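You operate a simulated robot arm through the tools that you are given. There is no shell and no other tool.

Carry out the task below with a simulated two-armed robot. There is one attempt and no reset: what you move stays moved.

Task
Test the emergency stop: hit it, twist it free, reset and restart.

It is judged by the outcome, as a careful person would: the job done as asked, and still so three seconds after it is handed in. It fails if anything else is knocked over, pushed out of place, dropped, spilled or broken.

Robot
Two 6-joint arms with fingered hands on one trunk that stands fixed in place. Base frame: the origin is at the foot of the trunk, x ahead of it, y to its left, z up. Lengths are in m, angles in degrees, forces in N, time in s.
The left shoulder is at [0.02, 0.157, 0.829], the right one opposite. With the tool pointing down near the work surface each hand reaches from about 0.1 to 0.74 m from the base axis, measured 20 degrees to its own side. Payload 4.1 kg a hand.
The TCP of each hand is the grasp point between the finger pads, 0.033 m short of the fingertips. In the tool frame z runs along the fingers and y along their closing line. Largest opening 0.112 m; the body of the gripper starts 0.039 m behind the TCP. The gripper is a hand of 4 fingers: y runs from the thumb to the fingers, the wrist lies at [-0.016, -0.118, -0.2] in the tool frame, and closing takes about 1.5 s.
Orientation is told as [roll, pitch, yaw] about the base's x, y, z axes, in that order, counted from this pose: with the fingers straight down and the wrist toward the robot, the tool's x, y and z point along [0, 1, 0], [1, 0, 0] and [0, 0, -1] of the base frame.

Tools
- The arms move only by the tool step_arm. It takes "left_series", "right_series" or both (then of equal length, played together; a hand with none holds still); each is a list of rows, each an object (a shift or turn left out is 0, a gripper value left out holds the last) with "delta_pos": the shift along the tool's x, y, z in cm, a list of three; "turn": the turn, a rotation vector about the tool's x, y, z in degrees, a list of three; "grip": the gripper command, from -1 (shut) to 1 (fully open), values between in proportion. In form: [{"delta_pos": [tx, ty, tz], "turn": [wx, wy, wz], "grip": grip}, ...]. A call has 1 to 20 rows; each row is the pose to reach, as a shift and turn from the pose commanded when the call began, along the tool's axes at that moment. Rows are played at 5 a second. More than 0.05 m and 8.6 degrees between two rows, or a gripper value outside its range, and nothing of the call is played. Where a pose cannot be reached the arm comes as near as it can. A force on the tool above 40 N (or 10 N above the force at the start of the call, whichever is more), or a blocked arm, ends the call early, and 0.2 s more pass. The fingers move at their own pace (about 0.072 m/s each) and stop on an object; they squeeze with about 24 N. The grip force told is the motor's: it shows also when the fingers shut on nothing. Time passes only in rows, and 0.2 s behind the last, so rows that repeat a pose let the fingers close. It gives the time, the measured TCP pose, the force on the tool (base axes), the opening and the grip force at its end, in the units of the frame above (readings bear some noise), with the torque about the TCP (base axes, N m) and any sound that the robot's microphone picked up.
- Cameras (640 x 400 px; columns grow to the right, rows downward): "scene" is now at [0.0619, -0.0168, 1.4876]; the picture's right is [-0.16, -0.99, 0.00], its down [-0.32, 0.05, -0.95] and it looks along [0.93, -0.15, -0.33] (base axes); focal length 302 px, centre (320, 200). "left" rides on the left gripper at [-0.066, -0.089, -0.13] in its tool frame; the picture's right is [-0.79, -0.29, 0.54], its down [0.55, -0.71, 0.44] and it looks along [0.26, 0.64, 0.72] (tool axes); focal length 247 px, centre (320, 200). "right" rides on the right gripper at [0.066, -0.089, -0.13] in its tool frame; the picture's right is [-0.79, 0.29, -0.54], its down [-0.55, -0.71, 0.44] and it looks along [-0.26, 0.64, 0.72] (tool axes); focal length 247 px, centre (320, 200).
- get_image(camera): a new picture of that camera. It takes no simulated time.
- set_grasp(shape, hand): the hand has 4 fingers and takes this shape, open, in about a second: jaw (thumb against the fingers, like two jaws); tri (thumb and two fingers); tip (a fingertip pinch); poke (one finger out to press); point (the index stretched); flat (the hand flat); cup (the hand cupped); fist (a fist). The gripper value then closes the fingers along that shape, each until it touches; the sizes above hold for jaw. It gives what a move gives, with no picture.
- head_to(pan, tilt): turns the head with the scene camera to pan (to the left, within 86 degrees either way) and tilt (down, from -29 to 69), counted from straight ahead of the robot. It gives what a move gives.
- point_at(camera, pixels): there is no depth. For up to 12 entries [column, row, z] of the newest picture of that camera ("zoom" is the newest enlarged one), the place [x, y] in the base frame at which the ray of that pixel passes the height z, good to about 0.002 m. It takes no simulated time.
- zoom(camera, box): a new picture of the part [left, top, right, bottom] of that camera's present view, enlarged. It takes no simulated time.
- sign_off(): hands the job in; it is judged then, once.

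Leave the grippers open and the arms clear of the work at the hand-in unless told otherwise.

The tools are called after ">>>" as a command line: name --argument value ..., lists and objects as JSON in quotes. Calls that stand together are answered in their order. step_arm: Moves the arms, as the interface text tells. Its arguments: {"type":"object","properties":{"left_series":{"type":"array","items":{"type":"object","properties":{"delta_pos":{"type":"array","items":{"type":"number"}},"turn":{"type":"array","items":{"type":"number"}},"grip":{"type":"number"}}}},"right_series":{"type":"array","items":{"type":"object","properties":{"delta_pos":{"type":"array","items":{"type":"number"}},"turn":{"type":"array","items":{"type":"number"}},"grip":{"type":"number"}}}}},"required":[]} The other tools are called the same way: set_grasp (shape, hand) gives the hand a shape; head_to (pan, tilt) turns the head that bears the scene camera; get_image (camera) takes a picture; point_at (camera, pixels) gives the place at which the rays of pixels pass given heights; zoom (camera, box) takes an enlarged picture of a part of a camera's view; sign_off () hands the job in.

At the start:

```text
t: 0.0
left_eef_pos: [0.2944, 0.1287, 1.3482]
left_tool_rot: [0.0, 0.0, -3.9]
left_contact_force: [-0.5, -0.3, -1.6]
left_torque: [-0.01, -0.01, 0.02]
left_grip_width: 0.1115
left_grasp_force: 0.0
left_shape: jaw
right_eef_pos: [0.3355, -0.2058, 1.3493]
right_tool_rot: [0.0, 0.0, -3.8]
right_contact_force: [-0.4, 0.4, 0.5]
right_torque: [0.01, -0.02, 0.0]
right_grip_width: 0.1117
right_grasp_force: 0.0
right_shape: jaw
head pan, tilt: [-8.9, 19.0]
```

scene: 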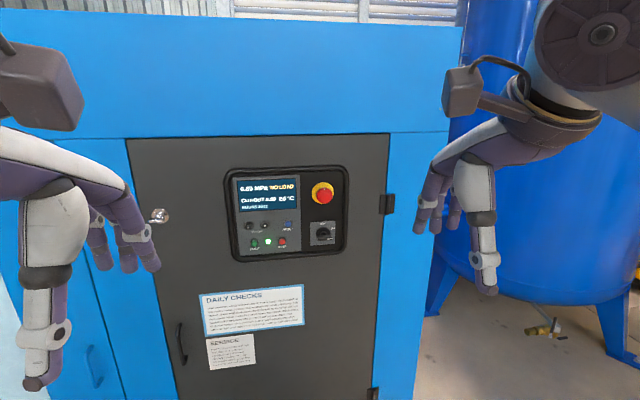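
right: 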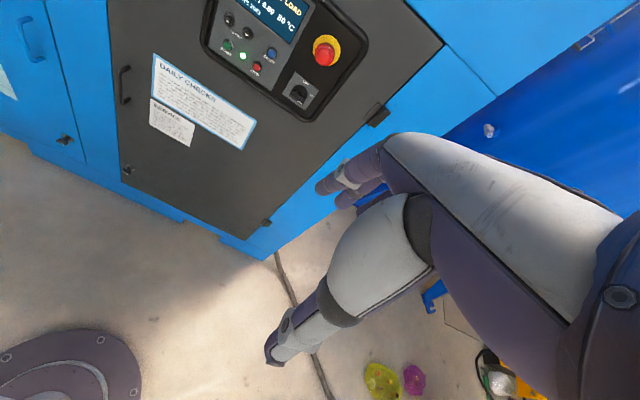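
left: 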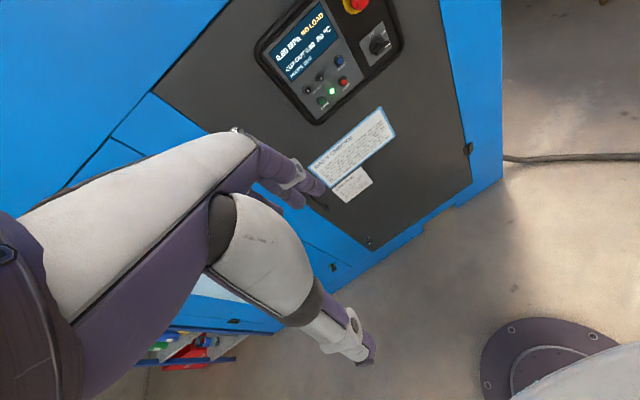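

I see a compressor cabinet with a control panel; the red emergency stop is at about (323,194) in the scene picture. I'll zoom in on the panel and the notices first.

>>> zoom --camera "scene" --box '[220, 160, 360, 260]'

>>> zoom --camera "scene" --box '[190, 280, 320, 375]'

>>> zoom --camera "right" --box '[200, 0, 380, 120]'

>>> zoom --camera "left" --box '[240, 0, 420, 120]'

```text
4.00 times, centred on (290, 210) of scene
```

zoom: 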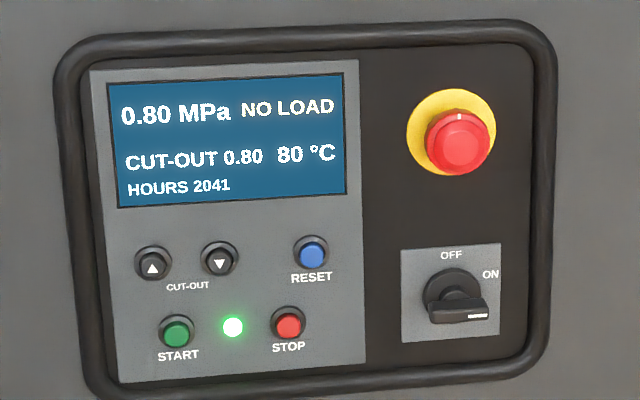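

```text
4.21 times, centred on (255, 328) of scene
```

zoom: 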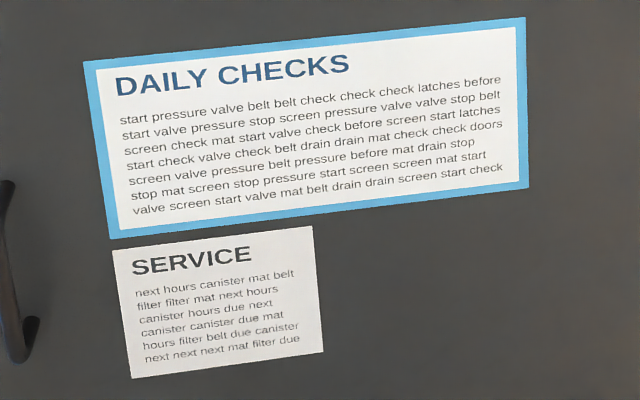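

```text
3.33 times, centred on (290, 60) of right
```

zoom: 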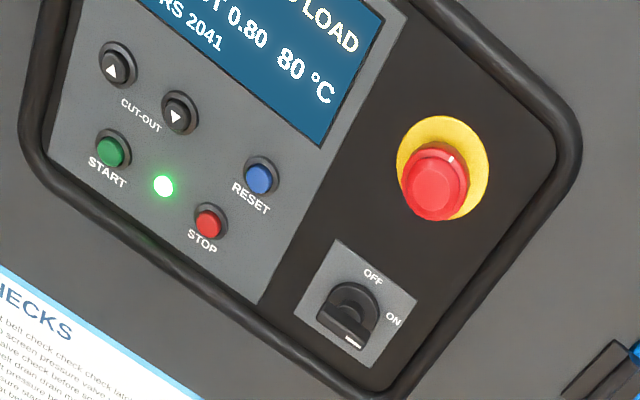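

```text
3.33 times, centred on (330, 60) of left
```

zoom: 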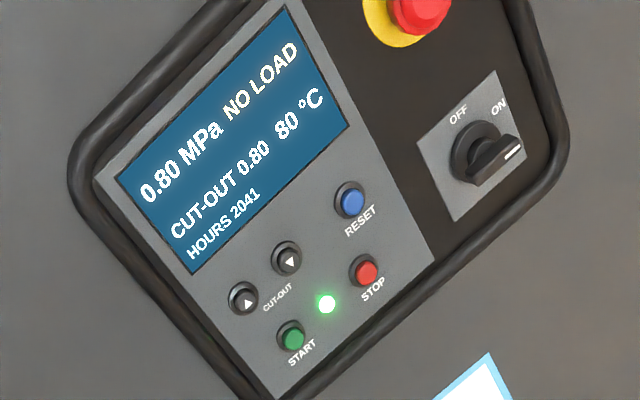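

The panel has the red e-stop on a yellow plate, blue RESET, green START, red STOP, OFF/ON selector (at ON, unclear), green lamp lit. I'll triangulate the features by casting rays from the scene and both hand cameras at two heights.

>>> point_at --camera "scene" --pixels '[[322.5, 192.5, 1.3], [322.5, 192.5, 1.2], [254.25, 243, 1.2], [254.25, 243, 1.1], [288, 223.25, 1.2], [288, 223.25, 1.1], [282, 240.75, 1.2], [282, 240.75, 1.1], [325, 196.2, 1.3], [325, 196.2, 1.2]]'

>>> point_at --camera "right" --pixels '[[326.9, 50.4, 1.3], [326.9, 50.4, 1.2], [227.6, 45.3, 1.2], [227.6, 45.3, 1.1], [272.3, 53.4, 1.2], [272.3, 53.4, 1.1], [256.7, 66.6, 1.2], [256.7, 66.6, 1.1]]'

>>> point_at --camera "left" --pixels '[[321.6, 101.4, 1.2], [321.6, 101.4, 1.1], [339.6, 60.6, 1.2], [339.6, 60.6, 1.1]]'

```text
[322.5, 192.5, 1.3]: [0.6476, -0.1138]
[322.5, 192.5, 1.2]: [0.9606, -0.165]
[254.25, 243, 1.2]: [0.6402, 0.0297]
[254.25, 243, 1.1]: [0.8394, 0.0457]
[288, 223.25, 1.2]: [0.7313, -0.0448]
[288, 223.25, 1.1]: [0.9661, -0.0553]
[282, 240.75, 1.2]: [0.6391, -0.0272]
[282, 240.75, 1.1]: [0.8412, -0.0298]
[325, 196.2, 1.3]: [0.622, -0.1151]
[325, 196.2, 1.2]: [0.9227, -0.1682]
```

```text
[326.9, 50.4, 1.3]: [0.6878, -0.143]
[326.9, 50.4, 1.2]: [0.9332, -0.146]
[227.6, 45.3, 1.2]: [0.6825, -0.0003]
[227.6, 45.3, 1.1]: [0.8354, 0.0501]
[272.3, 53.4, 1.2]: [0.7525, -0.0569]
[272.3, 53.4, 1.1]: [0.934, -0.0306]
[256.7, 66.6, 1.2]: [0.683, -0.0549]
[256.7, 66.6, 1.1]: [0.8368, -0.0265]
```

```text
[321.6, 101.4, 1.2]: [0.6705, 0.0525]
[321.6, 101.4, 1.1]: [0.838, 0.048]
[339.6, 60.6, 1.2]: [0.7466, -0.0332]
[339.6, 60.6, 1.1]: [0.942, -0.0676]
```

Triangulated: e-stop plate ≈ (0.832, -0.145, 1.240), RESET ≈ (0.824, -0.048, 1.161), START ≈ (0.826, 0.046, 1.107), STOP ≈ (0.823, -0.029, 1.109). The panel faces -x. I'll swing the right hand so its fingers point forward, staying well short of the panel (TCP about x=0.58).

>>> step_arm --right_series '[{"delta_pos": [0.5, 2, 0.9], "turn": [-7.5, 0, 0]}, {"delta_pos": [1, 4, 1.8], "turn": [-15, 0, 0]}, {"delta_pos": [1.5, 6, 2.7], "turn": [-22.5, 0, 0]}, {"delta_pos": [2, 8, 3.6], "turn": [-30, 0, 0]}, {"delta_pos": [2.5, 10, 4.5], "turn": [-37.5, 0, 0]}, {"delta_pos": [3, 12, 5.4], "turn": [-45, 0, 0]}, {"delta_pos": [3.5, 14, 6.3], "turn": [-52.5, 0, 0]}, {"delta_pos": [4, 16, 7.2], "turn": [-60, 0, 0]}, {"delta_pos": [4.5, 18, 8.1], "turn": [-67.5, 0, 0]}, {"delta_pos": [5, 20, 9], "turn": [-75, 0, 0]}, {"delta_pos": [5.5, 22, 10], "turn": [-82.5, 0, 0]}, {"delta_pos": [6.2, 24, 10.9], "turn": [-90, 0, 0]}, {"delta_pos": [6.2, 24, 10.9], "turn": [-90, 0, 0]}]'

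>>> set_grasp --hand "right" --shape "poke"

>>> get_image --camera "scene"

>>> get_image --camera "right"

>>> get_image --camera "left"

```text
t: 2.8
left_eef_pos: [0.2931, 0.1286, 1.3482]
left_tool_rot: [0.0, 0.0, -3.9]
left_contact_force: [-0.5, 0.2, -0.5]
left_torque: [0.03, -0.03, -0.01]
left_grip_width: 0.1115
left_grasp_force: 0.1
left_shape: jaw
right_eef_pos: [0.5441, -0.0752, 1.2688]
right_tool_rot: [42.2, -86.1, -50.1]
right_contact_force: [-0.6, -0.2, 0.8]
right_torque: [-0.04, 0.0, -0.01]
right_grip_width: 0.1117
right_grasp_force: 0.1
right_shape: jaw
right hand out of reach, approached as far as the arm can: row 9, 10, 11, 12, 13
head pan, tilt: [-8.9, 19.0]
```

```text
t: 3.7
left_eef_pos: [0.2938, 0.1283, 1.3478]
left_tool_rot: [0.0, 0.0, -4.0]
left_contact_force: [-0.3, -0.7, -0.6]
left_torque: [-0.02, 0.03, -0.03]
left_grip_width: 0.1118
left_grasp_force: 0.2
left_shape: jaw
right_eef_pos: [0.5433, -0.0756, 1.269]
right_tool_rot: [41.2, -86.1, -49.2]
right_contact_force: [0.8, 0.6, 0.4]
right_torque: [-0.01, -0.01, -0.02]
right_grip_width: 0.0001
right_grasp_force: 0.1
right_shape: poke
head pan, tilt: [-8.9, 19.0]
```

```text
taken
```

scene: 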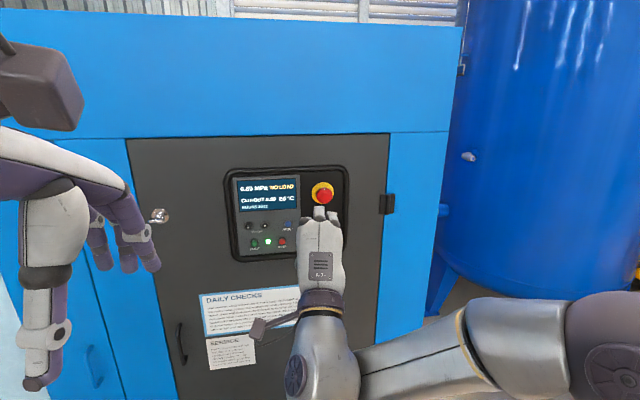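

```text
taken
```

right: 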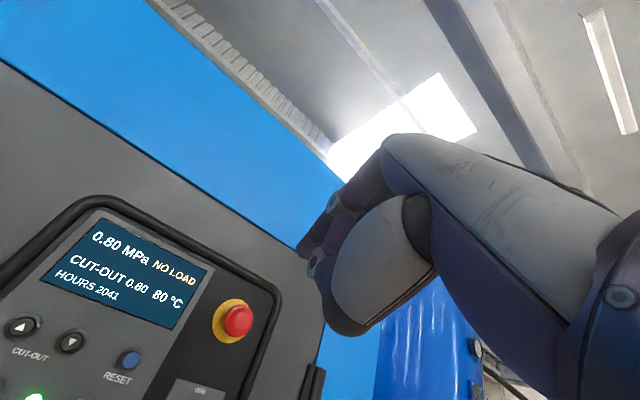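

```text
taken
```

left: 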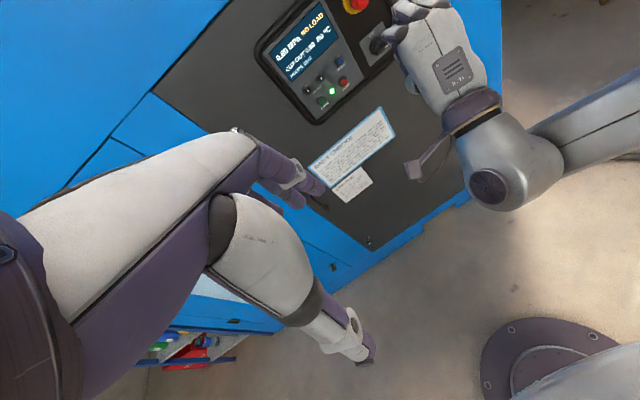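

The right arm reached (0.544,-0.075,1.269), pointing forward with about 8° yaw to the right, but flagged out of reach; probably a wrist limit when folded close. The fingertip is still ~20 cm from the panel, so I'll try a small forward move to learn how it behaves.

>>> step_arm --right_series '[{"delta_pos": [0, 0, 1.5]}, {"delta_pos": [0, 0, 3]}, {"delta_pos": [0, 0, 4]}, {"delta_pos": [0, 0, 4]}]'

>>> get_image --camera "scene"

```text
t: 4.7
left_eef_pos: [0.2957, 0.1287, 1.3478]
left_tool_rot: [0.1, 0.0, -3.9]
left_contact_force: [-0.4, 0.5, 0.7]
left_torque: [0.01, 0.01, 0.0]
left_grip_width: 0.1114
left_grasp_force: 0.0
left_shape: jaw
right_eef_pos: [0.5778, -0.0695, 1.2671]
right_tool_rot: [40.7, -85.3, -49.1]
right_contact_force: [0.6, 0.8, -0.5]
right_torque: [0.02, 0.0, -0.02]
right_grip_width: 0.0003
right_grasp_force: 0.1
right_shape: poke
right hand out of reach, approached as far as the arm can: row 2, 3, 4
head pan, tilt: [-8.9, 19.0]
```

```text
taken
```

scene: 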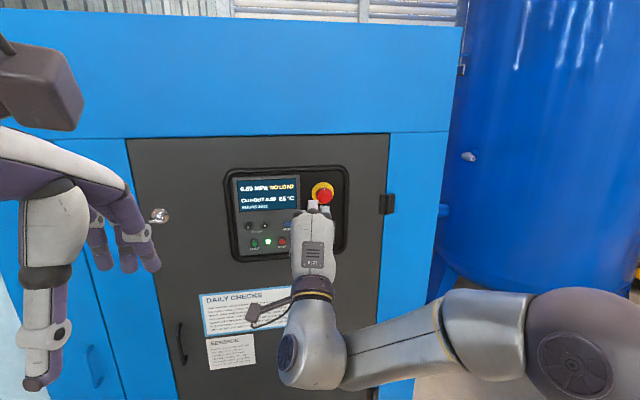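

Forward motion is limited by the arm joints (drifting left). The forearm comes in from the right, so I'll roll the hand about its finger axis so the wrist swings toward the right, and shift right, to see if that frees it.

>>> step_arm --right_series '[{"delta_pos": [0, 0, 0], "turn": [0, 0, -8]}, {"delta_pos": [0, 0, 0], "turn": [0, 0, -16]}, {"delta_pos": [0, 0, 0], "turn": [0, 0, -24]}, {"delta_pos": [0, 0, 0], "turn": [0, 0, -32]}, {"delta_pos": [-1, 0, 0], "turn": [0, 0, -40]}, {"delta_pos": [-2, 0, 0], "turn": [0, 0, -45]}, {"delta_pos": [-4, 0, 0], "turn": [0, 0, -45]}, {"delta_pos": [-6, 0, 0], "turn": [0, 0, -45]}, {"delta_pos": [-7, 0, 0], "turn": [0, 0, -45]}]'

>>> get_image --camera "scene"

```text
t: 6.7
left_eef_pos: [0.293, 0.1288, 1.349]
left_tool_rot: [0.1, 0.1, -3.9]
left_contact_force: [0.3, -0.8, 0.8]
left_torque: [0.02, -0.03, -0.01]
left_grip_width: 0.1117
left_grasp_force: 0.2
left_shape: jaw
right_eef_pos: [0.5117, -0.0284, 1.34]
right_tool_rot: [-79.6, -47.2, 69.4]
right_contact_force: [0.7, 0.1, 1.2]
right_torque: [0.0, 0.01, -0.01]
right_grip_width: 0.0001
right_grasp_force: 0.1
right_shape: poke
right hand out of reach, approached as far as the arm can: row 1, 2, 3, 4, 5, 6, 7, 8, 9
head pan, tilt: [-8.9, 19.0]
```

```text
taken
```

scene: 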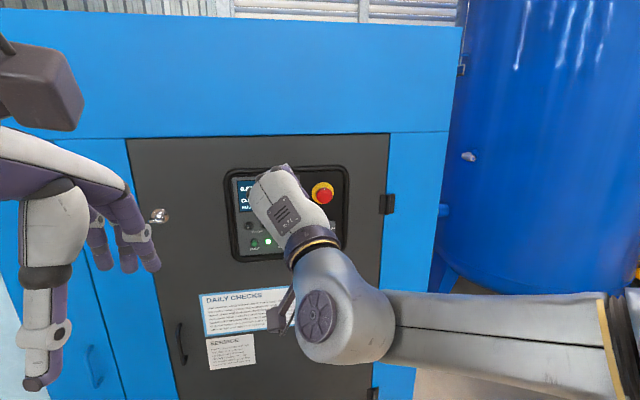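

Rolling that way made it worse (orientation reached, but position was pushed away). I'll roll the other way, past upright to about +30°, aiming the TCP toward (0.56,-0.12,1.25).

>>> step_arm --right_series '[{"delta_pos": [0, -1.1, 0.5], "turn": [0, 0, 8]}, {"delta_pos": [0, -2.2, 1.2], "turn": [0, 0, 16]}, {"delta_pos": [0, -3.3, 2.0], "turn": [0, 0, 24]}, {"delta_pos": [0, -4.4, 2.8], "turn": [0, 0, 32]}, {"delta_pos": [0, -5.5, 3.6], "turn": [0, 0, 40]}, {"delta_pos": [0, -6.6, 4.4], "turn": [0, 0, 48]}, {"delta_pos": [0, -7.7, 5.2], "turn": [0, 0, 56]}, {"delta_pos": [0, -8.8, 6], "turn": [0, 0, 64]}, {"delta_pos": [0, -10, 7], "turn": [0, 0, 72]}, {"delta_pos": [0, -11.1, 7.9], "turn": [0, 0, 75]}, {"delta_pos": [0, -11.1, 7.9], "turn": [0, 0, 75]}]'

>>> get_image --camera "scene"

```text
t: 9.1
left_eef_pos: [0.2936, 0.129, 1.3483]
left_tool_rot: [-0.1, 0.0, -3.9]
left_contact_force: [-0.3, 0.0, -0.2]
left_torque: [0.01, 0.03, -0.01]
left_grip_width: 0.1115
left_grasp_force: 0.0
left_shape: jaw
right_eef_pos: [0.5594, -0.1118, 1.2445]
right_tool_rot: [77.3, -56.6, -92.3]
right_contact_force: [0.4, -0.2, 0.2]
right_torque: [-0.03, 0.0, -0.02]
right_grip_width: 0.0
right_grasp_force: 0.0
right_shape: poke
head pan, tilt: [-8.9, 19.0]
```

```text
taken
```

scene: 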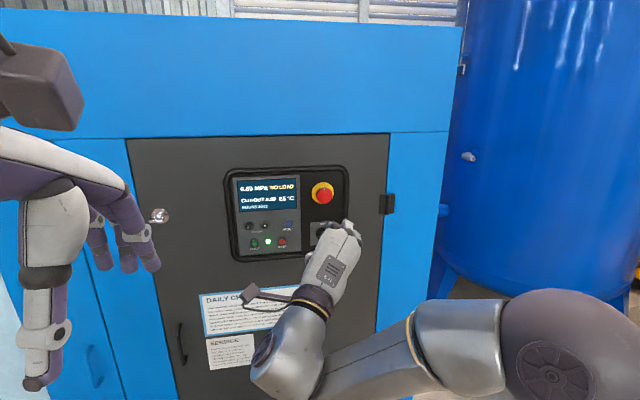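

Now everything is in reach: TCP (0.559,-0.112,1.245), rolled ~+33°, pointing about 13° right and 7° down. I'll straighten the pointing to +x and look closely at the poke fingertip.

>>> step_arm --right_series '[{"delta_pos": [0, 0, 0], "turn": [0.6, 7.3, 0]}, {"delta_pos": [0, 0, 0], "turn": [1.3, 14.6, 0]}, {"delta_pos": [0, 0, 0], "turn": [1.3, 14.6, 0]}]'

>>> zoom --camera "scene" --box '[220, 140, 420, 265]'

>>> get_image --camera "right"

>>> get_image --camera "left"

```text
t: 9.9
left_eef_pos: [0.2951, 0.1289, 1.3476]
left_tool_rot: [0.0, -0.1, -3.9]
left_contact_force: [-0.2, 0.2, 0.1]
left_torque: [-0.02, 0.02, 0.0]
left_grip_width: 0.1117
left_grasp_force: 0.1
left_shape: jaw
right_eef_pos: [0.5655, -0.0865, 1.3026]
right_tool_rot: [87.7, -57.7, -89.2]
right_contact_force: [0.3, -0.7, 0.2]
right_torque: [0.01, 0.03, 0.0]
right_grip_width: 0.0003
right_grasp_force: 0.0
right_shape: poke
right hand out of reach, approached as far as the arm can: row 1, 2, 3
head pan, tilt: [-8.9, 19.0]
```

```text
3.20 times, centred on (320, 202) of scene
```

zoom: 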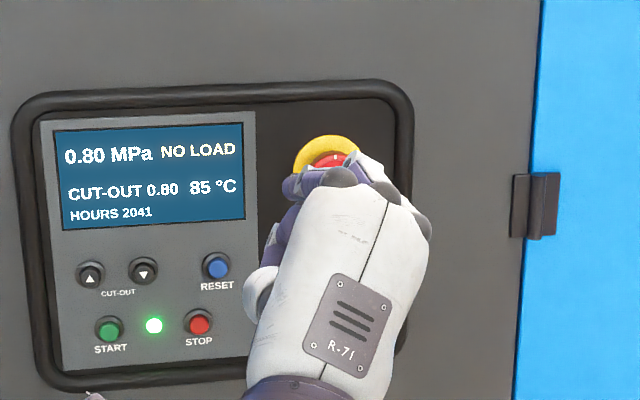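

```text
taken
```

right: 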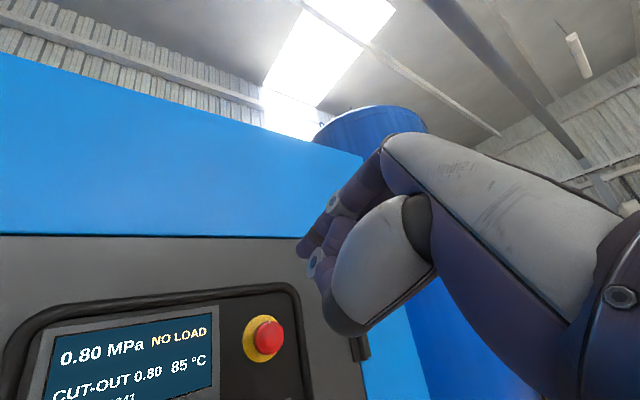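

```text
taken
```

left: 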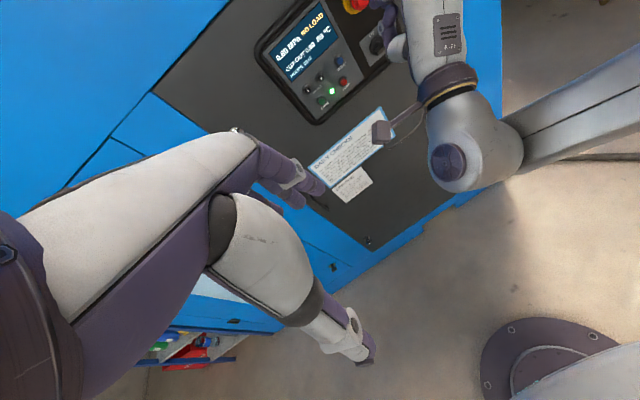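

At yaw 0 this spot was unreachable; the wrist seems to want to be farther left/forward. I'll try a more forward target with more roll, and at the same time aim the left hand's camera at the e-stop to get a side view.

>>> step_arm --right_series '[{"delta_pos": [-1.5, -0.2, 1], "turn": [0, 0, 5]}, {"delta_pos": [-3, -0.4, 2], "turn": [0, 0, 10]}, {"delta_pos": [-4.5, -0.6, 3], "turn": [0, 0, 15]}, {"delta_pos": [-6.5, -0.8, 4.5], "turn": [0, 0, 20]}, {"delta_pos": [-8, -1, 5.7], "turn": [0, 0, 25]}, {"delta_pos": [-8, -1, 5.7], "turn": [0, 0, 25]}]' --left_series '[{"turn": [-5.2, -3.4, 4.9]}, {"turn": [-10.4, -6.8, 9.8]}, {"turn": [-15.6, -10.2, 14.7]}, {"turn": [-20.8, -13.6, 19.6]}, {"turn": [-26.2, -17.2, 24.7]}, {"turn": [-26.2, -17.2, 24.7]}]'

>>> get_image --camera "scene"

>>> get_image --camera "left"

>>> get_image --camera "right"

```text
t: 11.3
left_eef_pos: [0.294, 0.1291, 1.3481]
left_tool_rot: [-12.0, -29.0, -26.2]
left_contact_force: [0.0, -0.4, -0.3]
left_torque: [-0.01, -0.01, 0.01]
left_grip_width: 0.1119
left_grasp_force: 0.0
left_shape: jaw
right_eef_pos: [0.6666, -0.0977, 1.3904]
right_tool_rot: [89.4, -31.5, -90.0]
right_contact_force: [-0.7, 1.2, 0.1]
right_torque: [-0.01, 0.02, 0.0]
right_grip_width: 0.0
right_grasp_force: 0.1
right_shape: poke
right hand out of reach, approached as far as the arm can: row 1, 2, 3, 4, 5, 6
head pan, tilt: [-8.9, 19.0]
```

```text
taken
```

scene: 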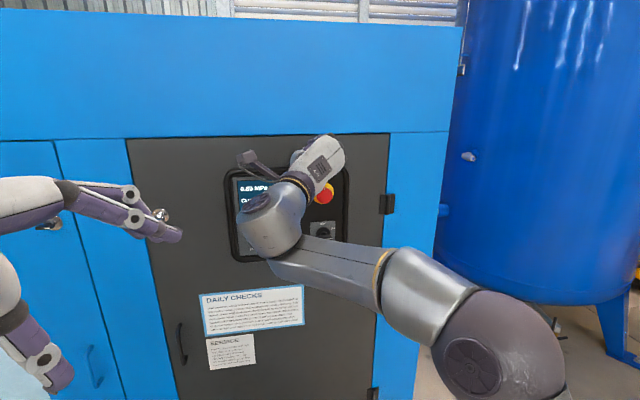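

```text
taken
```

left: 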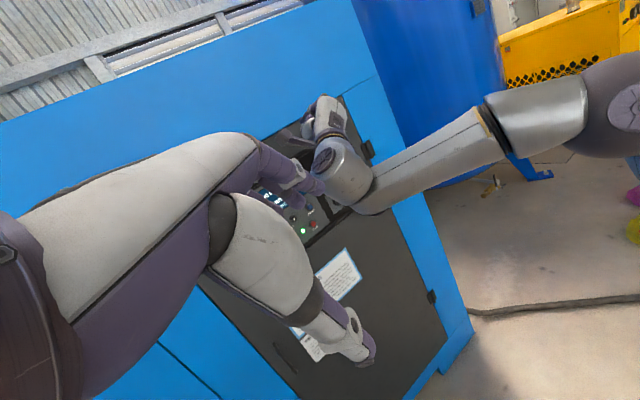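

```text
taken
```

right: 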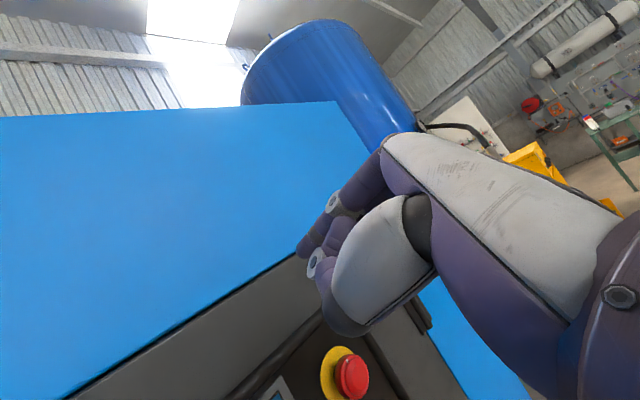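

The solver keeps orientation but pushes the position away. The earlier reachable orientation (yaw −13°, roll 33°) is worth extending. I'll return to that orientation with the TCP at (0.64,-0.12,1.245), still clear of the button.

>>> step_arm --right_series '[{"delta_pos": [-2.2, -1, -0.5], "turn": [-0.7, -2.3, -4.1]}, {"delta_pos": [-4.5, -1.9, -0.9], "turn": [-1.5, -4.7, -8.3]}, {"delta_pos": [-6.7, -2.8, -1.3], "turn": [-2.2, -7, -12.4]}, {"delta_pos": [-9, -3.8, -1.8], "turn": [-3, -9.4, -16.5]}, {"delta_pos": [-11.2, -4.7, -2.2], "turn": [-3.7, -11.7, -20.6]}, {"delta_pos": [-13.5, -5.7, -2.7], "turn": [-4.4, -14.1, -24.8]}, {"delta_pos": [-13.5, -5.7, -2.7], "turn": [-4.4, -14.1, -24.8]}]'

>>> get_image --camera "scene"

```text
t: 12.9
left_eef_pos: [0.2938, 0.1288, 1.3487]
left_tool_rot: [-11.9, -29.0, -26.1]
left_contact_force: [-0.2, -0.6, 0.3]
left_torque: [-0.02, 0.01, 0.02]
left_grip_width: 0.1118
left_grasp_force: 0.0
left_shape: jaw
right_eef_pos: [0.6394, -0.125, 1.2413]
right_tool_rot: [77.2, -56.5, -92.2]
right_contact_force: [1.6, 0.0, 0.3]
right_torque: [0.0, 0.02, 0.0]
right_grip_width: 0.0002
right_grasp_force: 0.0
right_shape: poke
right hand out of reach, approached as far as the arm can: row 1
head pan, tilt: [-8.9, 19.0]
```

```text
taken
```

scene: 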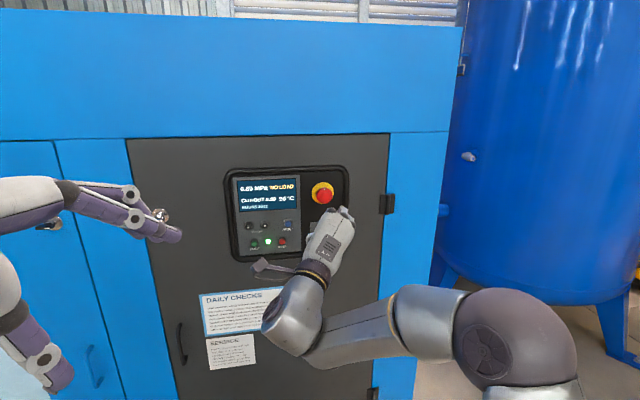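

That orientation reached (0.639,-0.125,1.241) exactly. Now let me see where the poking fingertip is, from the right and scene cameras.

>>> zoom --camera "right" --box '[220, 120, 460, 270]'

>>> zoom --camera "scene" --box '[260, 160, 400, 248]'

>>> get_image --camera "left"

>>> get_image --camera "right"

```text
2.67 times, centred on (340, 195) of right
```

zoom: 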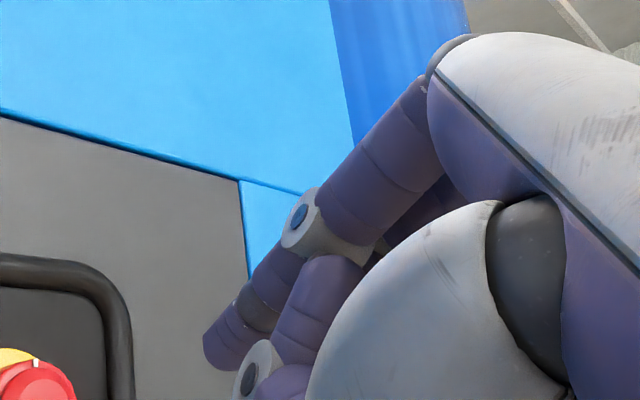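

```text
4.55 times, centred on (330, 204) of scene
```

zoom: 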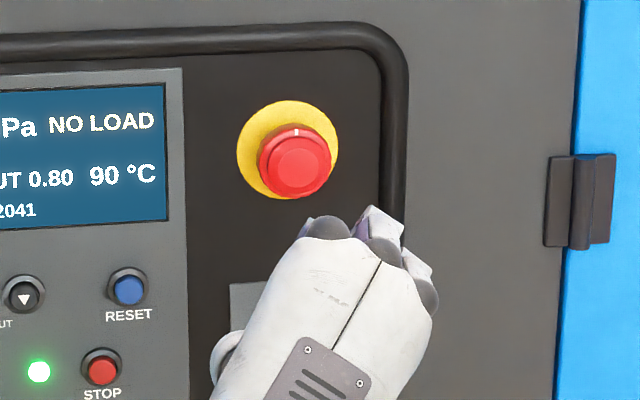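

```text
taken
```

left: 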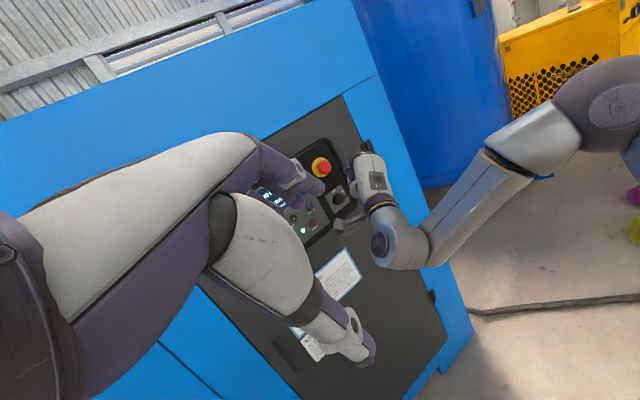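

```text
taken
```

right: 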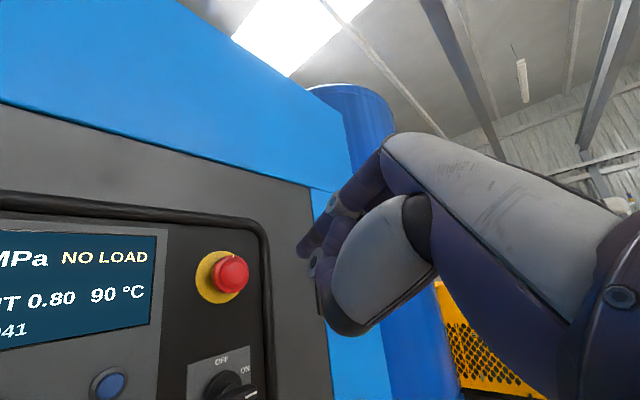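

The index fingertip appears at about (300,251) in the right picture, consistent with a tip on the tool axis ~4 cm past the TCP. The temperature reading is climbing (90 °C), so I'll proceed promptly. Next: approach to about 3 cm short of the button and check.

>>> step_arm --right_series '[{"delta_pos": [0.5, 0.1, 3]}, {"delta_pos": [1.0, 0.2, 6]}, {"delta_pos": [1.55, 0.3, 8.9]}, {"delta_pos": [1.55, 0.3, 8.9]}]'

>>> zoom --camera "scene" --box '[260, 150, 400, 238]'

>>> get_image --camera "right"

>>> zoom --camera "left" --box '[240, 100, 440, 225]'

```text
t: 13.9
left_eef_pos: [0.2944, 0.1293, 1.3492]
left_tool_rot: [-12.0, -28.9, -26.2]
left_contact_force: [0.6, -0.2, -0.6]
left_torque: [0.0, 0.03, 0.02]
left_grip_width: 0.1116
left_grasp_force: 0.1
left_shape: jaw
right_eef_pos: [0.7304, -0.1341, 1.2429]
right_tool_rot: [77.3, -56.6, -92.1]
right_contact_force: [-1.0, 0.4, -0.4]
right_torque: [-0.02, -0.02, 0.04]
right_grip_width: 0.0
right_grasp_force: 0.0
right_shape: poke
head pan, tilt: [-8.9, 19.0]
```

```text
4.55 times, centred on (330, 194) of scene
```

zoom: 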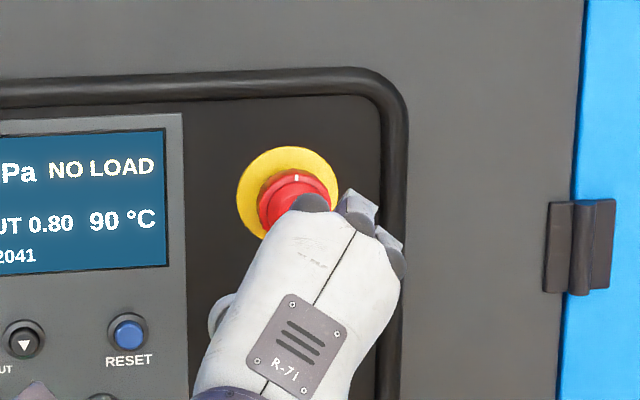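

```text
taken
```

right: 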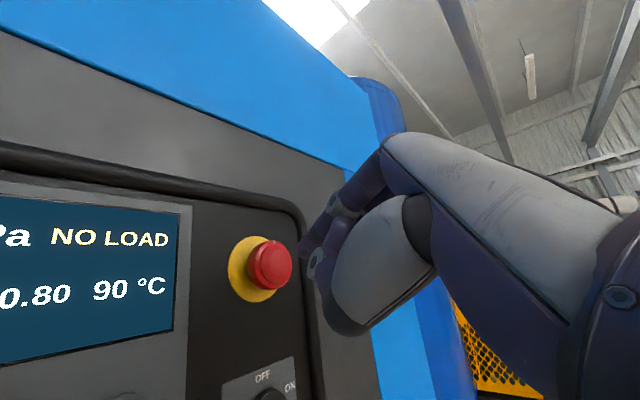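

```text
3.20 times, centred on (340, 162) of left
```

zoom: 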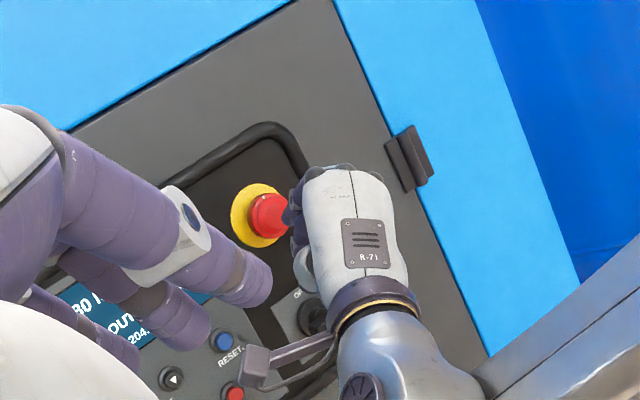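

The cap is at about (270,268) in the right picture. I'll cast rays to refine the cap's position relative to the fingertip.

>>> point_at --camera "right" --pixels '[[270, 268, 1.25], [270, 268, 1.24], [270, 268, 1.23], [253, 269, 1.25], [253, 269, 1.24], [253, 269, 1.23], [301, 251, 1.25], [301, 251, 1.24]]'

>>> point_at --camera "scene" --pixels '[[323, 193.5, 1.25], [323, 193.5, 1.24], [323, 193.5, 1.23]]'

```text
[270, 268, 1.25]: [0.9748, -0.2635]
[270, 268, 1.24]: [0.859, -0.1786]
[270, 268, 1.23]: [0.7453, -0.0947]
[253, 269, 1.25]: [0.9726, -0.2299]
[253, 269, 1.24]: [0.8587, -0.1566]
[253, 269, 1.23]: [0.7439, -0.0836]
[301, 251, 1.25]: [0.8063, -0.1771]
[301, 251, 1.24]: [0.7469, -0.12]
```

```text
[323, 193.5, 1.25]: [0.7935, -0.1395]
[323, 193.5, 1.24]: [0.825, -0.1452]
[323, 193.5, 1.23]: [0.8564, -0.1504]
```

The fingertip projects to about (0.768,-0.140,1.244), well aligned with the cap centre (~(0.80,-0.14,1.237)). I'll push straight along +x in small steps, slightly down; the force limit will stop it.

>>> step_arm --right_series '[{"delta_pos": [0.3, -0.35, 2]}, {"delta_pos": [0.5, -0.45, 3]}, {"delta_pos": [0.65, -0.47, 3.6]}, {"delta_pos": [0.8, -0.48, 4.2]}, {"delta_pos": [0.93, -0.48, 4.7]}]'

>>> get_image --camera "right"

>>> zoom --camera "scene" --box '[220, 150, 380, 250]'

```text
t: 15.1
left_eef_pos: [0.293, 0.1279, 1.3479]
left_tool_rot: [-12.0, -29.1, -26.2]
left_contact_force: [0.7, 0.0, 0.1]
left_torque: [0.02, 0.03, -0.04]
left_grip_width: 0.1118
left_grasp_force: 0.0
left_shape: jaw
right_eef_pos: [0.7733, -0.1369, 1.2429]
right_tool_rot: [78.6, -56.4, -94.0]
right_contact_force: [-34.5, -4.0, -7.0]
right_torque: [-0.03, 0.25, -0.04]
right_grip_width: 0.0
right_grasp_force: 0.1
right_shape: poke
head pan, tilt: [-8.9, 19.0]
heard: click
stopped in row 5 (right hand): the force on the tool passed its limit at 44 N (the readings are from after the stop); the commanded pose is now the measured one
```

```text
taken
```

right: 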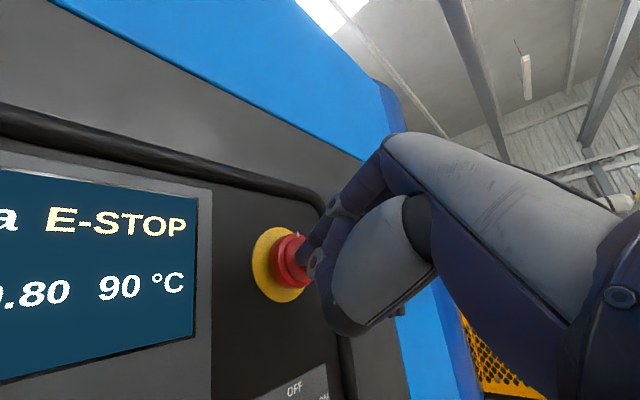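

```text
4.00 times, centred on (300, 200) of scene
```

zoom: 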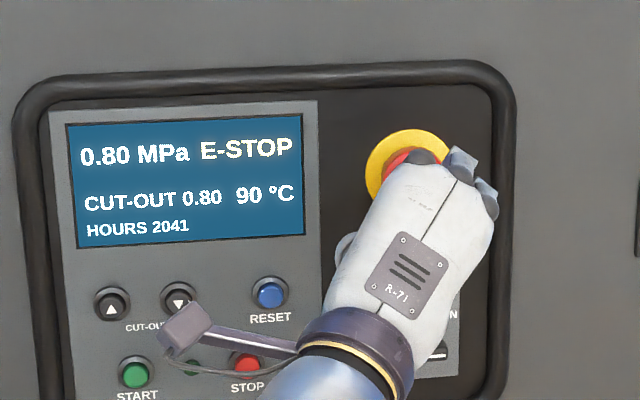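

Click heard and the display reads E-STOP: it is latched. Now I'll back off ~8 cm straight out, try to straighten the hand to point along +x there, then open to the jaw shape.

>>> step_arm --right_series '[{"delta_pos": [-1, 0.1, -3.5]}, {"delta_pos": [-2.4, 0.2, -7.4]}, {"delta_pos": [-2.4, 0.2, -7.4], "turn": [1.1, 7.3, 0]}, {"delta_pos": [-2.4, 0.2, -7.4], "turn": [2.3, 14.7, 0]}, {"delta_pos": [-2.4, 0.2, -7.4], "turn": [2.3, 14.7, 0]}]'

>>> get_image --camera "scene"

>>> get_image --camera "right"

```text
t: 16.3
left_eef_pos: [0.2952, 0.1283, 1.3488]
left_tool_rot: [-12.1, -28.8, -26.2]
left_contact_force: [-0.6, 0.3, 0.0]
left_torque: [0.01, -0.01, 0.0]
left_grip_width: 0.1116
left_grasp_force: 0.1
left_shape: jaw
right_eef_pos: [0.7149, -0.1074, 1.279]
right_tool_rot: [87.0, -57.1, -89.0]
right_contact_force: [0.9, 0.5, -0.3]
right_torque: [-0.01, -0.05, 0.01]
right_grip_width: 0.0
right_grasp_force: 0.2
right_shape: poke
right hand out of reach, approached as far as the arm can: row 3, 4, 5
head pan, tilt: [-8.9, 19.0]
```

```text
taken
```

scene: 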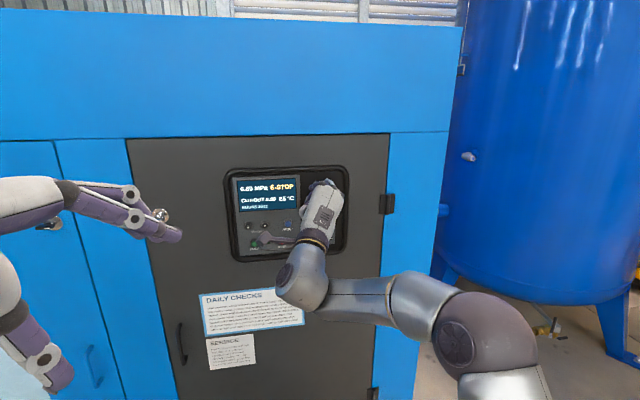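

```text
taken
```

right: 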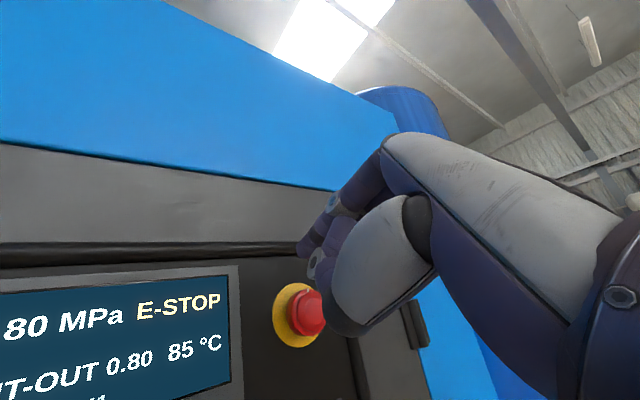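

With the right arm, pointing straight at the e-stop (needed for a clean twist) drifts out of reach—it wants to be farther to the left. Mirrored, the left arm should reach the e-stop comfortably, and clockwise twisting also fits its roll range. So I'll withdraw the right hand and use the left hand for the twist.

>>> step_arm --right_series '[{"delta_pos": [0, 0, -4], "turn": [0, 0, 0]}, {"delta_pos": [0, 0, -8], "turn": [0, 0, -8]}, {"delta_pos": [0, 0, -12], "turn": [0, 0, -16]}, {"delta_pos": [-1, 0, -15], "turn": [0, 0, -24]}, {"delta_pos": [-2, 0, -18], "turn": [0, 0, -32]}]'

>>> get_image --camera "scene"

```text
t: 17.5
left_eef_pos: [0.2945, 0.1277, 1.3481]
left_tool_rot: [-12.0, -28.8, -26.1]
left_contact_force: [0.3, 0.7, 0.0]
left_torque: [-0.03, 0.03, -0.02]
left_grip_width: 0.1116
left_grasp_force: 0.0
left_shape: jaw
right_eef_pos: [0.5041, -0.055, 1.2909]
right_tool_rot: [55.8, -85.5, -58.6]
right_contact_force: [0.5, 0.2, -0.1]
right_torque: [0.01, -0.02, -0.01]
right_grip_width: 0.0001
right_grasp_force: 0.0
right_shape: poke
right hand out of reach, approached as far as the arm can: row 1, 3, 4, 5
head pan, tilt: [-8.9, 19.0]
```

```text
taken
```

scene: 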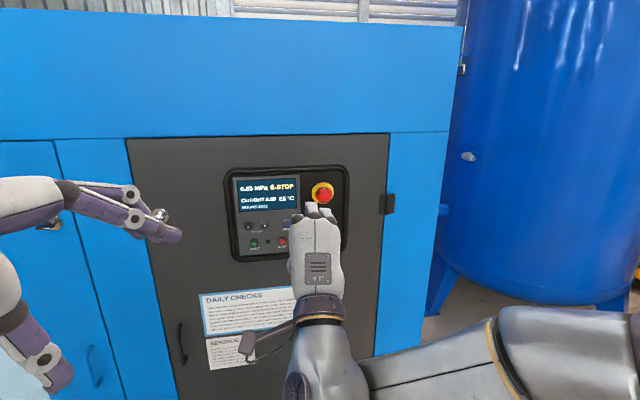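

E-STOP still shown. Now I'll fold the right hand back to its downward pose on the right, out of the way.

>>> step_arm --right_series '[{"delta_pos": [-1.5, 0.3, -1.4], "turn": [7.5, 0, 0]}, {"delta_pos": [-3, 0.6, -2.8], "turn": [15, 0, 0]}, {"delta_pos": [-4.5, 0.9, -4.2], "turn": [22.5, 0, 0]}, {"delta_pos": [-6, 1.2, -5.6], "turn": [30, 0, 0]}, {"delta_pos": [-8, 1.6, -7], "turn": [37.5, 0, 0]}, {"delta_pos": [-10, 2, -8.4], "turn": [45, 0, 0]}, {"delta_pos": [-12, 2.3, -9.8], "turn": [52.5, 0, 0]}, {"delta_pos": [-14, 2.6, -11.2], "turn": [60, 0, 0]}, {"delta_pos": [-16, 3, -12.6], "turn": [67.5, 0, 0]}, {"delta_pos": [-18, 3.4, -14], "turn": [75, 0, 0]}, {"delta_pos": [-20, 3.8, -15.4], "turn": [82.5, 0, 0]}, {"delta_pos": [-20.5, 4, -16.4], "turn": [90, 0, 0]}, {"delta_pos": [-20.5, 4, -16.4], "turn": [90, 0, 0]}]'

>>> get_image --camera "scene"

```text
t: 20.3
left_eef_pos: [0.2948, 0.1286, 1.3486]
left_tool_rot: [-11.9, -29.0, -26.1]
left_contact_force: [0.4, -0.6, 0.1]
left_torque: [-0.01, -0.01, 0.01]
left_grip_width: 0.1115
left_grasp_force: 0.0
left_shape: jaw
right_eef_pos: [0.33, -0.2569, 1.3269]
right_tool_rot: [3.8, 2.6, -2.7]
right_contact_force: [0.3, -0.2, 0.1]
right_torque: [-0.03, 0.0, -0.02]
right_grip_width: 0.0
right_grasp_force: 0.0
right_shape: poke
head pan, tilt: [-8.9, 19.0]
```

```text
taken
```

scene: 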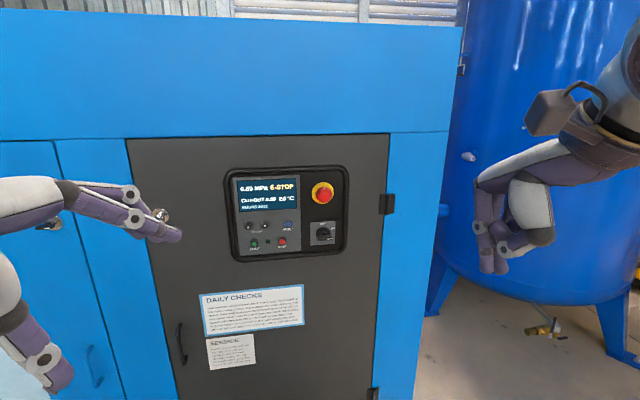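

The right hand is clear. Let me zoom on the pressed e-stop for arrows or a marker, then bring the left hand (open jaw) around to point forward in front of the e-stop, rolled −45°.

>>> zoom --camera "scene" --box '[296, 175, 352, 210]'

>>> step_arm --left_series '[{"delta_pos": [-0.2, 2.7, 2.7], "turn": [-6, 0.7, -3.9]}, {"delta_pos": [-0.3, 5.5, 5.3], "turn": [-12, 1.4, -7.8]}, {"delta_pos": [-0.5, 8.2, 8], "turn": [-18.1, 2.1, -11.6]}, {"delta_pos": [-0.6, 11, 10.7], "turn": [-24.1, 2.8, -15.5]}, {"delta_pos": [-0.8, 13.7, 13.3], "turn": [-30.2, 3.5, -19.4]}, {"delta_pos": [-0.9, 16.5, 16], "turn": [-36.2, 4.2, -23.3]}, {"delta_pos": [-1.1, 19.2, 18.7], "turn": [-42.2, 5, -27.2]}, {"delta_pos": [-1.3, 22, 21.3], "turn": [-48.3, 5.7, -31]}, {"delta_pos": [-1.4, 24.7, 24], "turn": [-54.3, 6.4, -35]}, {"delta_pos": [-1.6, 27.5, 26.7], "turn": [-60.3, 7.1, -38.8]}, {"delta_pos": [-1.7, 30.2, 29.3], "turn": [-66.4, 7.8, -42.7]}, {"delta_pos": [-1.9, 33, 32], "turn": [-72.4, 8.5, -46.6]}, {"delta_pos": [-1.9, 33, 32], "turn": [-72.4, 8.5, -46.6]}]'

>>> get_image --camera "scene"

>>> get_image --camera "left"

```text
11.43 times, centred on (324, 192) of scene
```

zoom: 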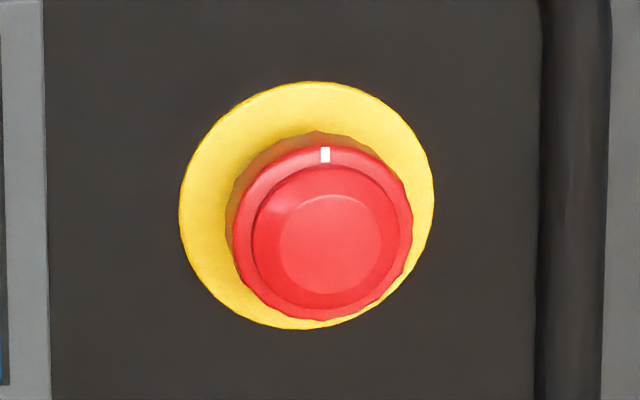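

```text
t: 23.1
left_eef_pos: [0.6472, -0.1407, 1.2383]
left_tool_rot: [-90.1, -44.9, 90.0]
left_contact_force: [0.3, 0.2, 0.4]
left_torque: [-0.04, 0.03, -0.03]
left_grip_width: 0.1119
left_grasp_force: 0.1
left_shape: jaw
right_eef_pos: [0.331, -0.2569, 1.326]
right_tool_rot: [3.8, 2.4, -2.8]
right_contact_force: [-0.3, -0.5, 0.5]
right_torque: [0.0, 0.01, -0.03]
right_grip_width: 0.0002
right_grasp_force: 0.1
right_shape: poke
head pan, tilt: [-8.9, 19.0]
```

```text
taken
```

scene: 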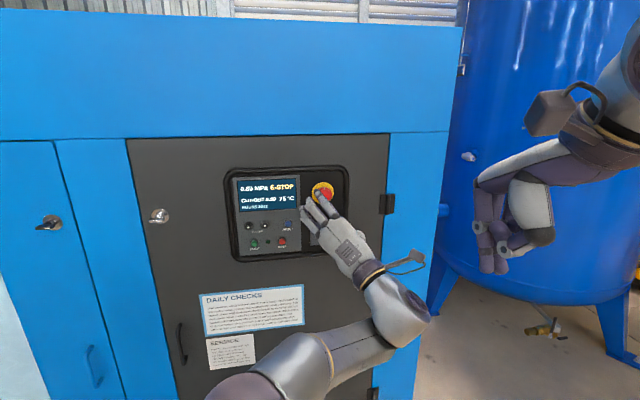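

```text
taken
```

left: 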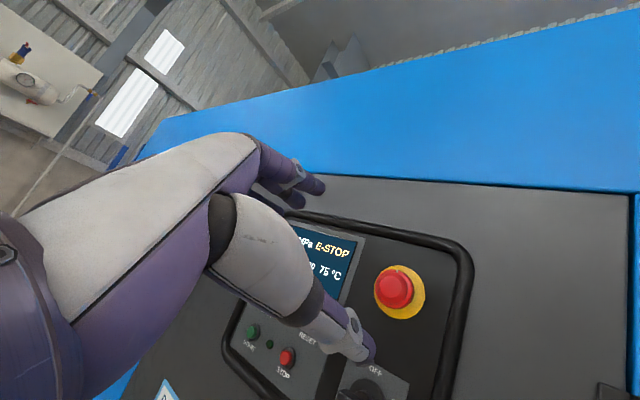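

The left arm reaches straight in front of the e-stop without trouble: TCP (0.647,-0.141,1.238). I'll refine the button axis with rays from the left and scene cameras.

>>> point_at --camera "left" --pixels '[[393, 288, 1.25], [393, 288, 1.24], [393, 288, 1.23], [401, 292, 1.25], [401, 292, 1.24], [401, 292, 1.23]]'

>>> point_at --camera "scene" --pixels '[[324.5, 195.8, 1.25], [324.5, 195.8, 1.24], [324.5, 195.8, 1.23], [322.8, 193, 1.24], [322.8, 193, 1.23]]'

>>> zoom --camera "left" --box '[280, 150, 480, 400]'

```text
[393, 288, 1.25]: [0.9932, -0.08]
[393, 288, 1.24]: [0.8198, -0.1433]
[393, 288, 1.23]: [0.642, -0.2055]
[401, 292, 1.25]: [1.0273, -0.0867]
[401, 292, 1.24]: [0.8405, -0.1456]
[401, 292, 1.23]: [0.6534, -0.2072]
```

```text
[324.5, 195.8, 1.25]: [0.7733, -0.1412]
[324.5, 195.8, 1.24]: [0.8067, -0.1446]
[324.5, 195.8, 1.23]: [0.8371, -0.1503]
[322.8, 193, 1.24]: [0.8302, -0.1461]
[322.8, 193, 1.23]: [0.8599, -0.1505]
```

```text
1.60 times, centred on (380, 275) of left
```

zoom: 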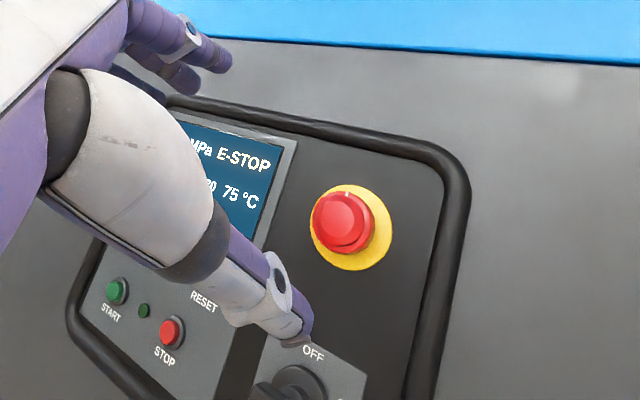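

Axis refined to y≈−0.146, z≈1.239. Before gripping, I'll rehearse the twist in free air at x≈0.70 (narrowing the jaw to ~7 cm): rolling clockwise 75° about the tool axis to check reach.

>>> step_arm --left_series '[{"delta_pos": [-0.2, -0.2, 2.5], "grip": 0.25}, {"delta_pos": [-0.42, -0.33, 5.3], "turn": [0, 0, 0]}, {"delta_pos": [-0.42, -0.33, 5.3], "turn": [0, 0, 8]}, {"delta_pos": [-0.42, -0.33, 5.3], "turn": [0, 0, 16]}, {"delta_pos": [-0.42, -0.33, 5.3], "turn": [0, 0, 24]}, {"delta_pos": [-0.42, -0.33, 5.3], "turn": [0, 0, 32]}, {"delta_pos": [-0.42, -0.33, 5.3], "turn": [0, 0, 40]}, {"delta_pos": [-0.42, -0.33, 5.3], "turn": [0, 0, 48]}, {"delta_pos": [-0.42, -0.33, 5.3], "turn": [0, 0, 56]}, {"delta_pos": [-0.42, -0.33, 5.3], "turn": [0, 0, 64]}, {"delta_pos": [-0.42, -0.33, 5.3], "turn": [0, 0, 72]}, {"delta_pos": [-0.42, -0.33, 5.3], "turn": [0, 0, 75]}]'

>>> get_image --camera "scene"

```text
t: 25.7
left_eef_pos: [0.6942, -0.2108, 1.282]
left_tool_rot: [82.3, -60.6, -79.0]
left_contact_force: [-0.2, -0.1, -0.4]
left_torque: [0.02, -0.02, 0.0]
left_grip_width: 0.0704
left_grasp_force: 0.1
left_shape: jaw
left hand out of reach, approached as far as the arm can: row 8, 9, 10, 11, 12
right_eef_pos: [0.3303, -0.2576, 1.3259]
right_tool_rot: [3.9, 2.5, -2.6]
right_contact_force: [1.3, -0.3, 0.0]
right_torque: [-0.05, 0.02, 0.0]
right_grip_width: 0.0001
right_grasp_force: 0.0
right_shape: poke
head pan, tilt: [-8.9, 19.0]
```

```text
taken
```

scene: 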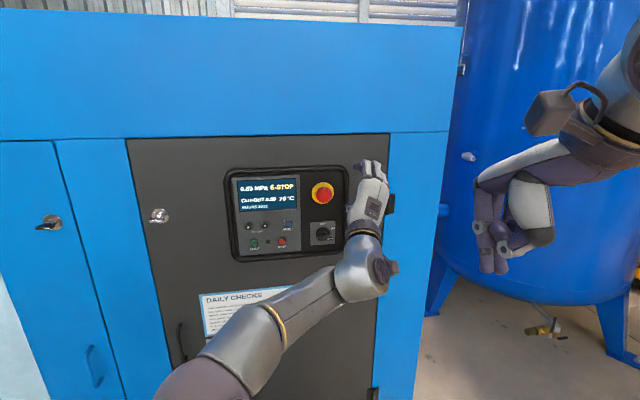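

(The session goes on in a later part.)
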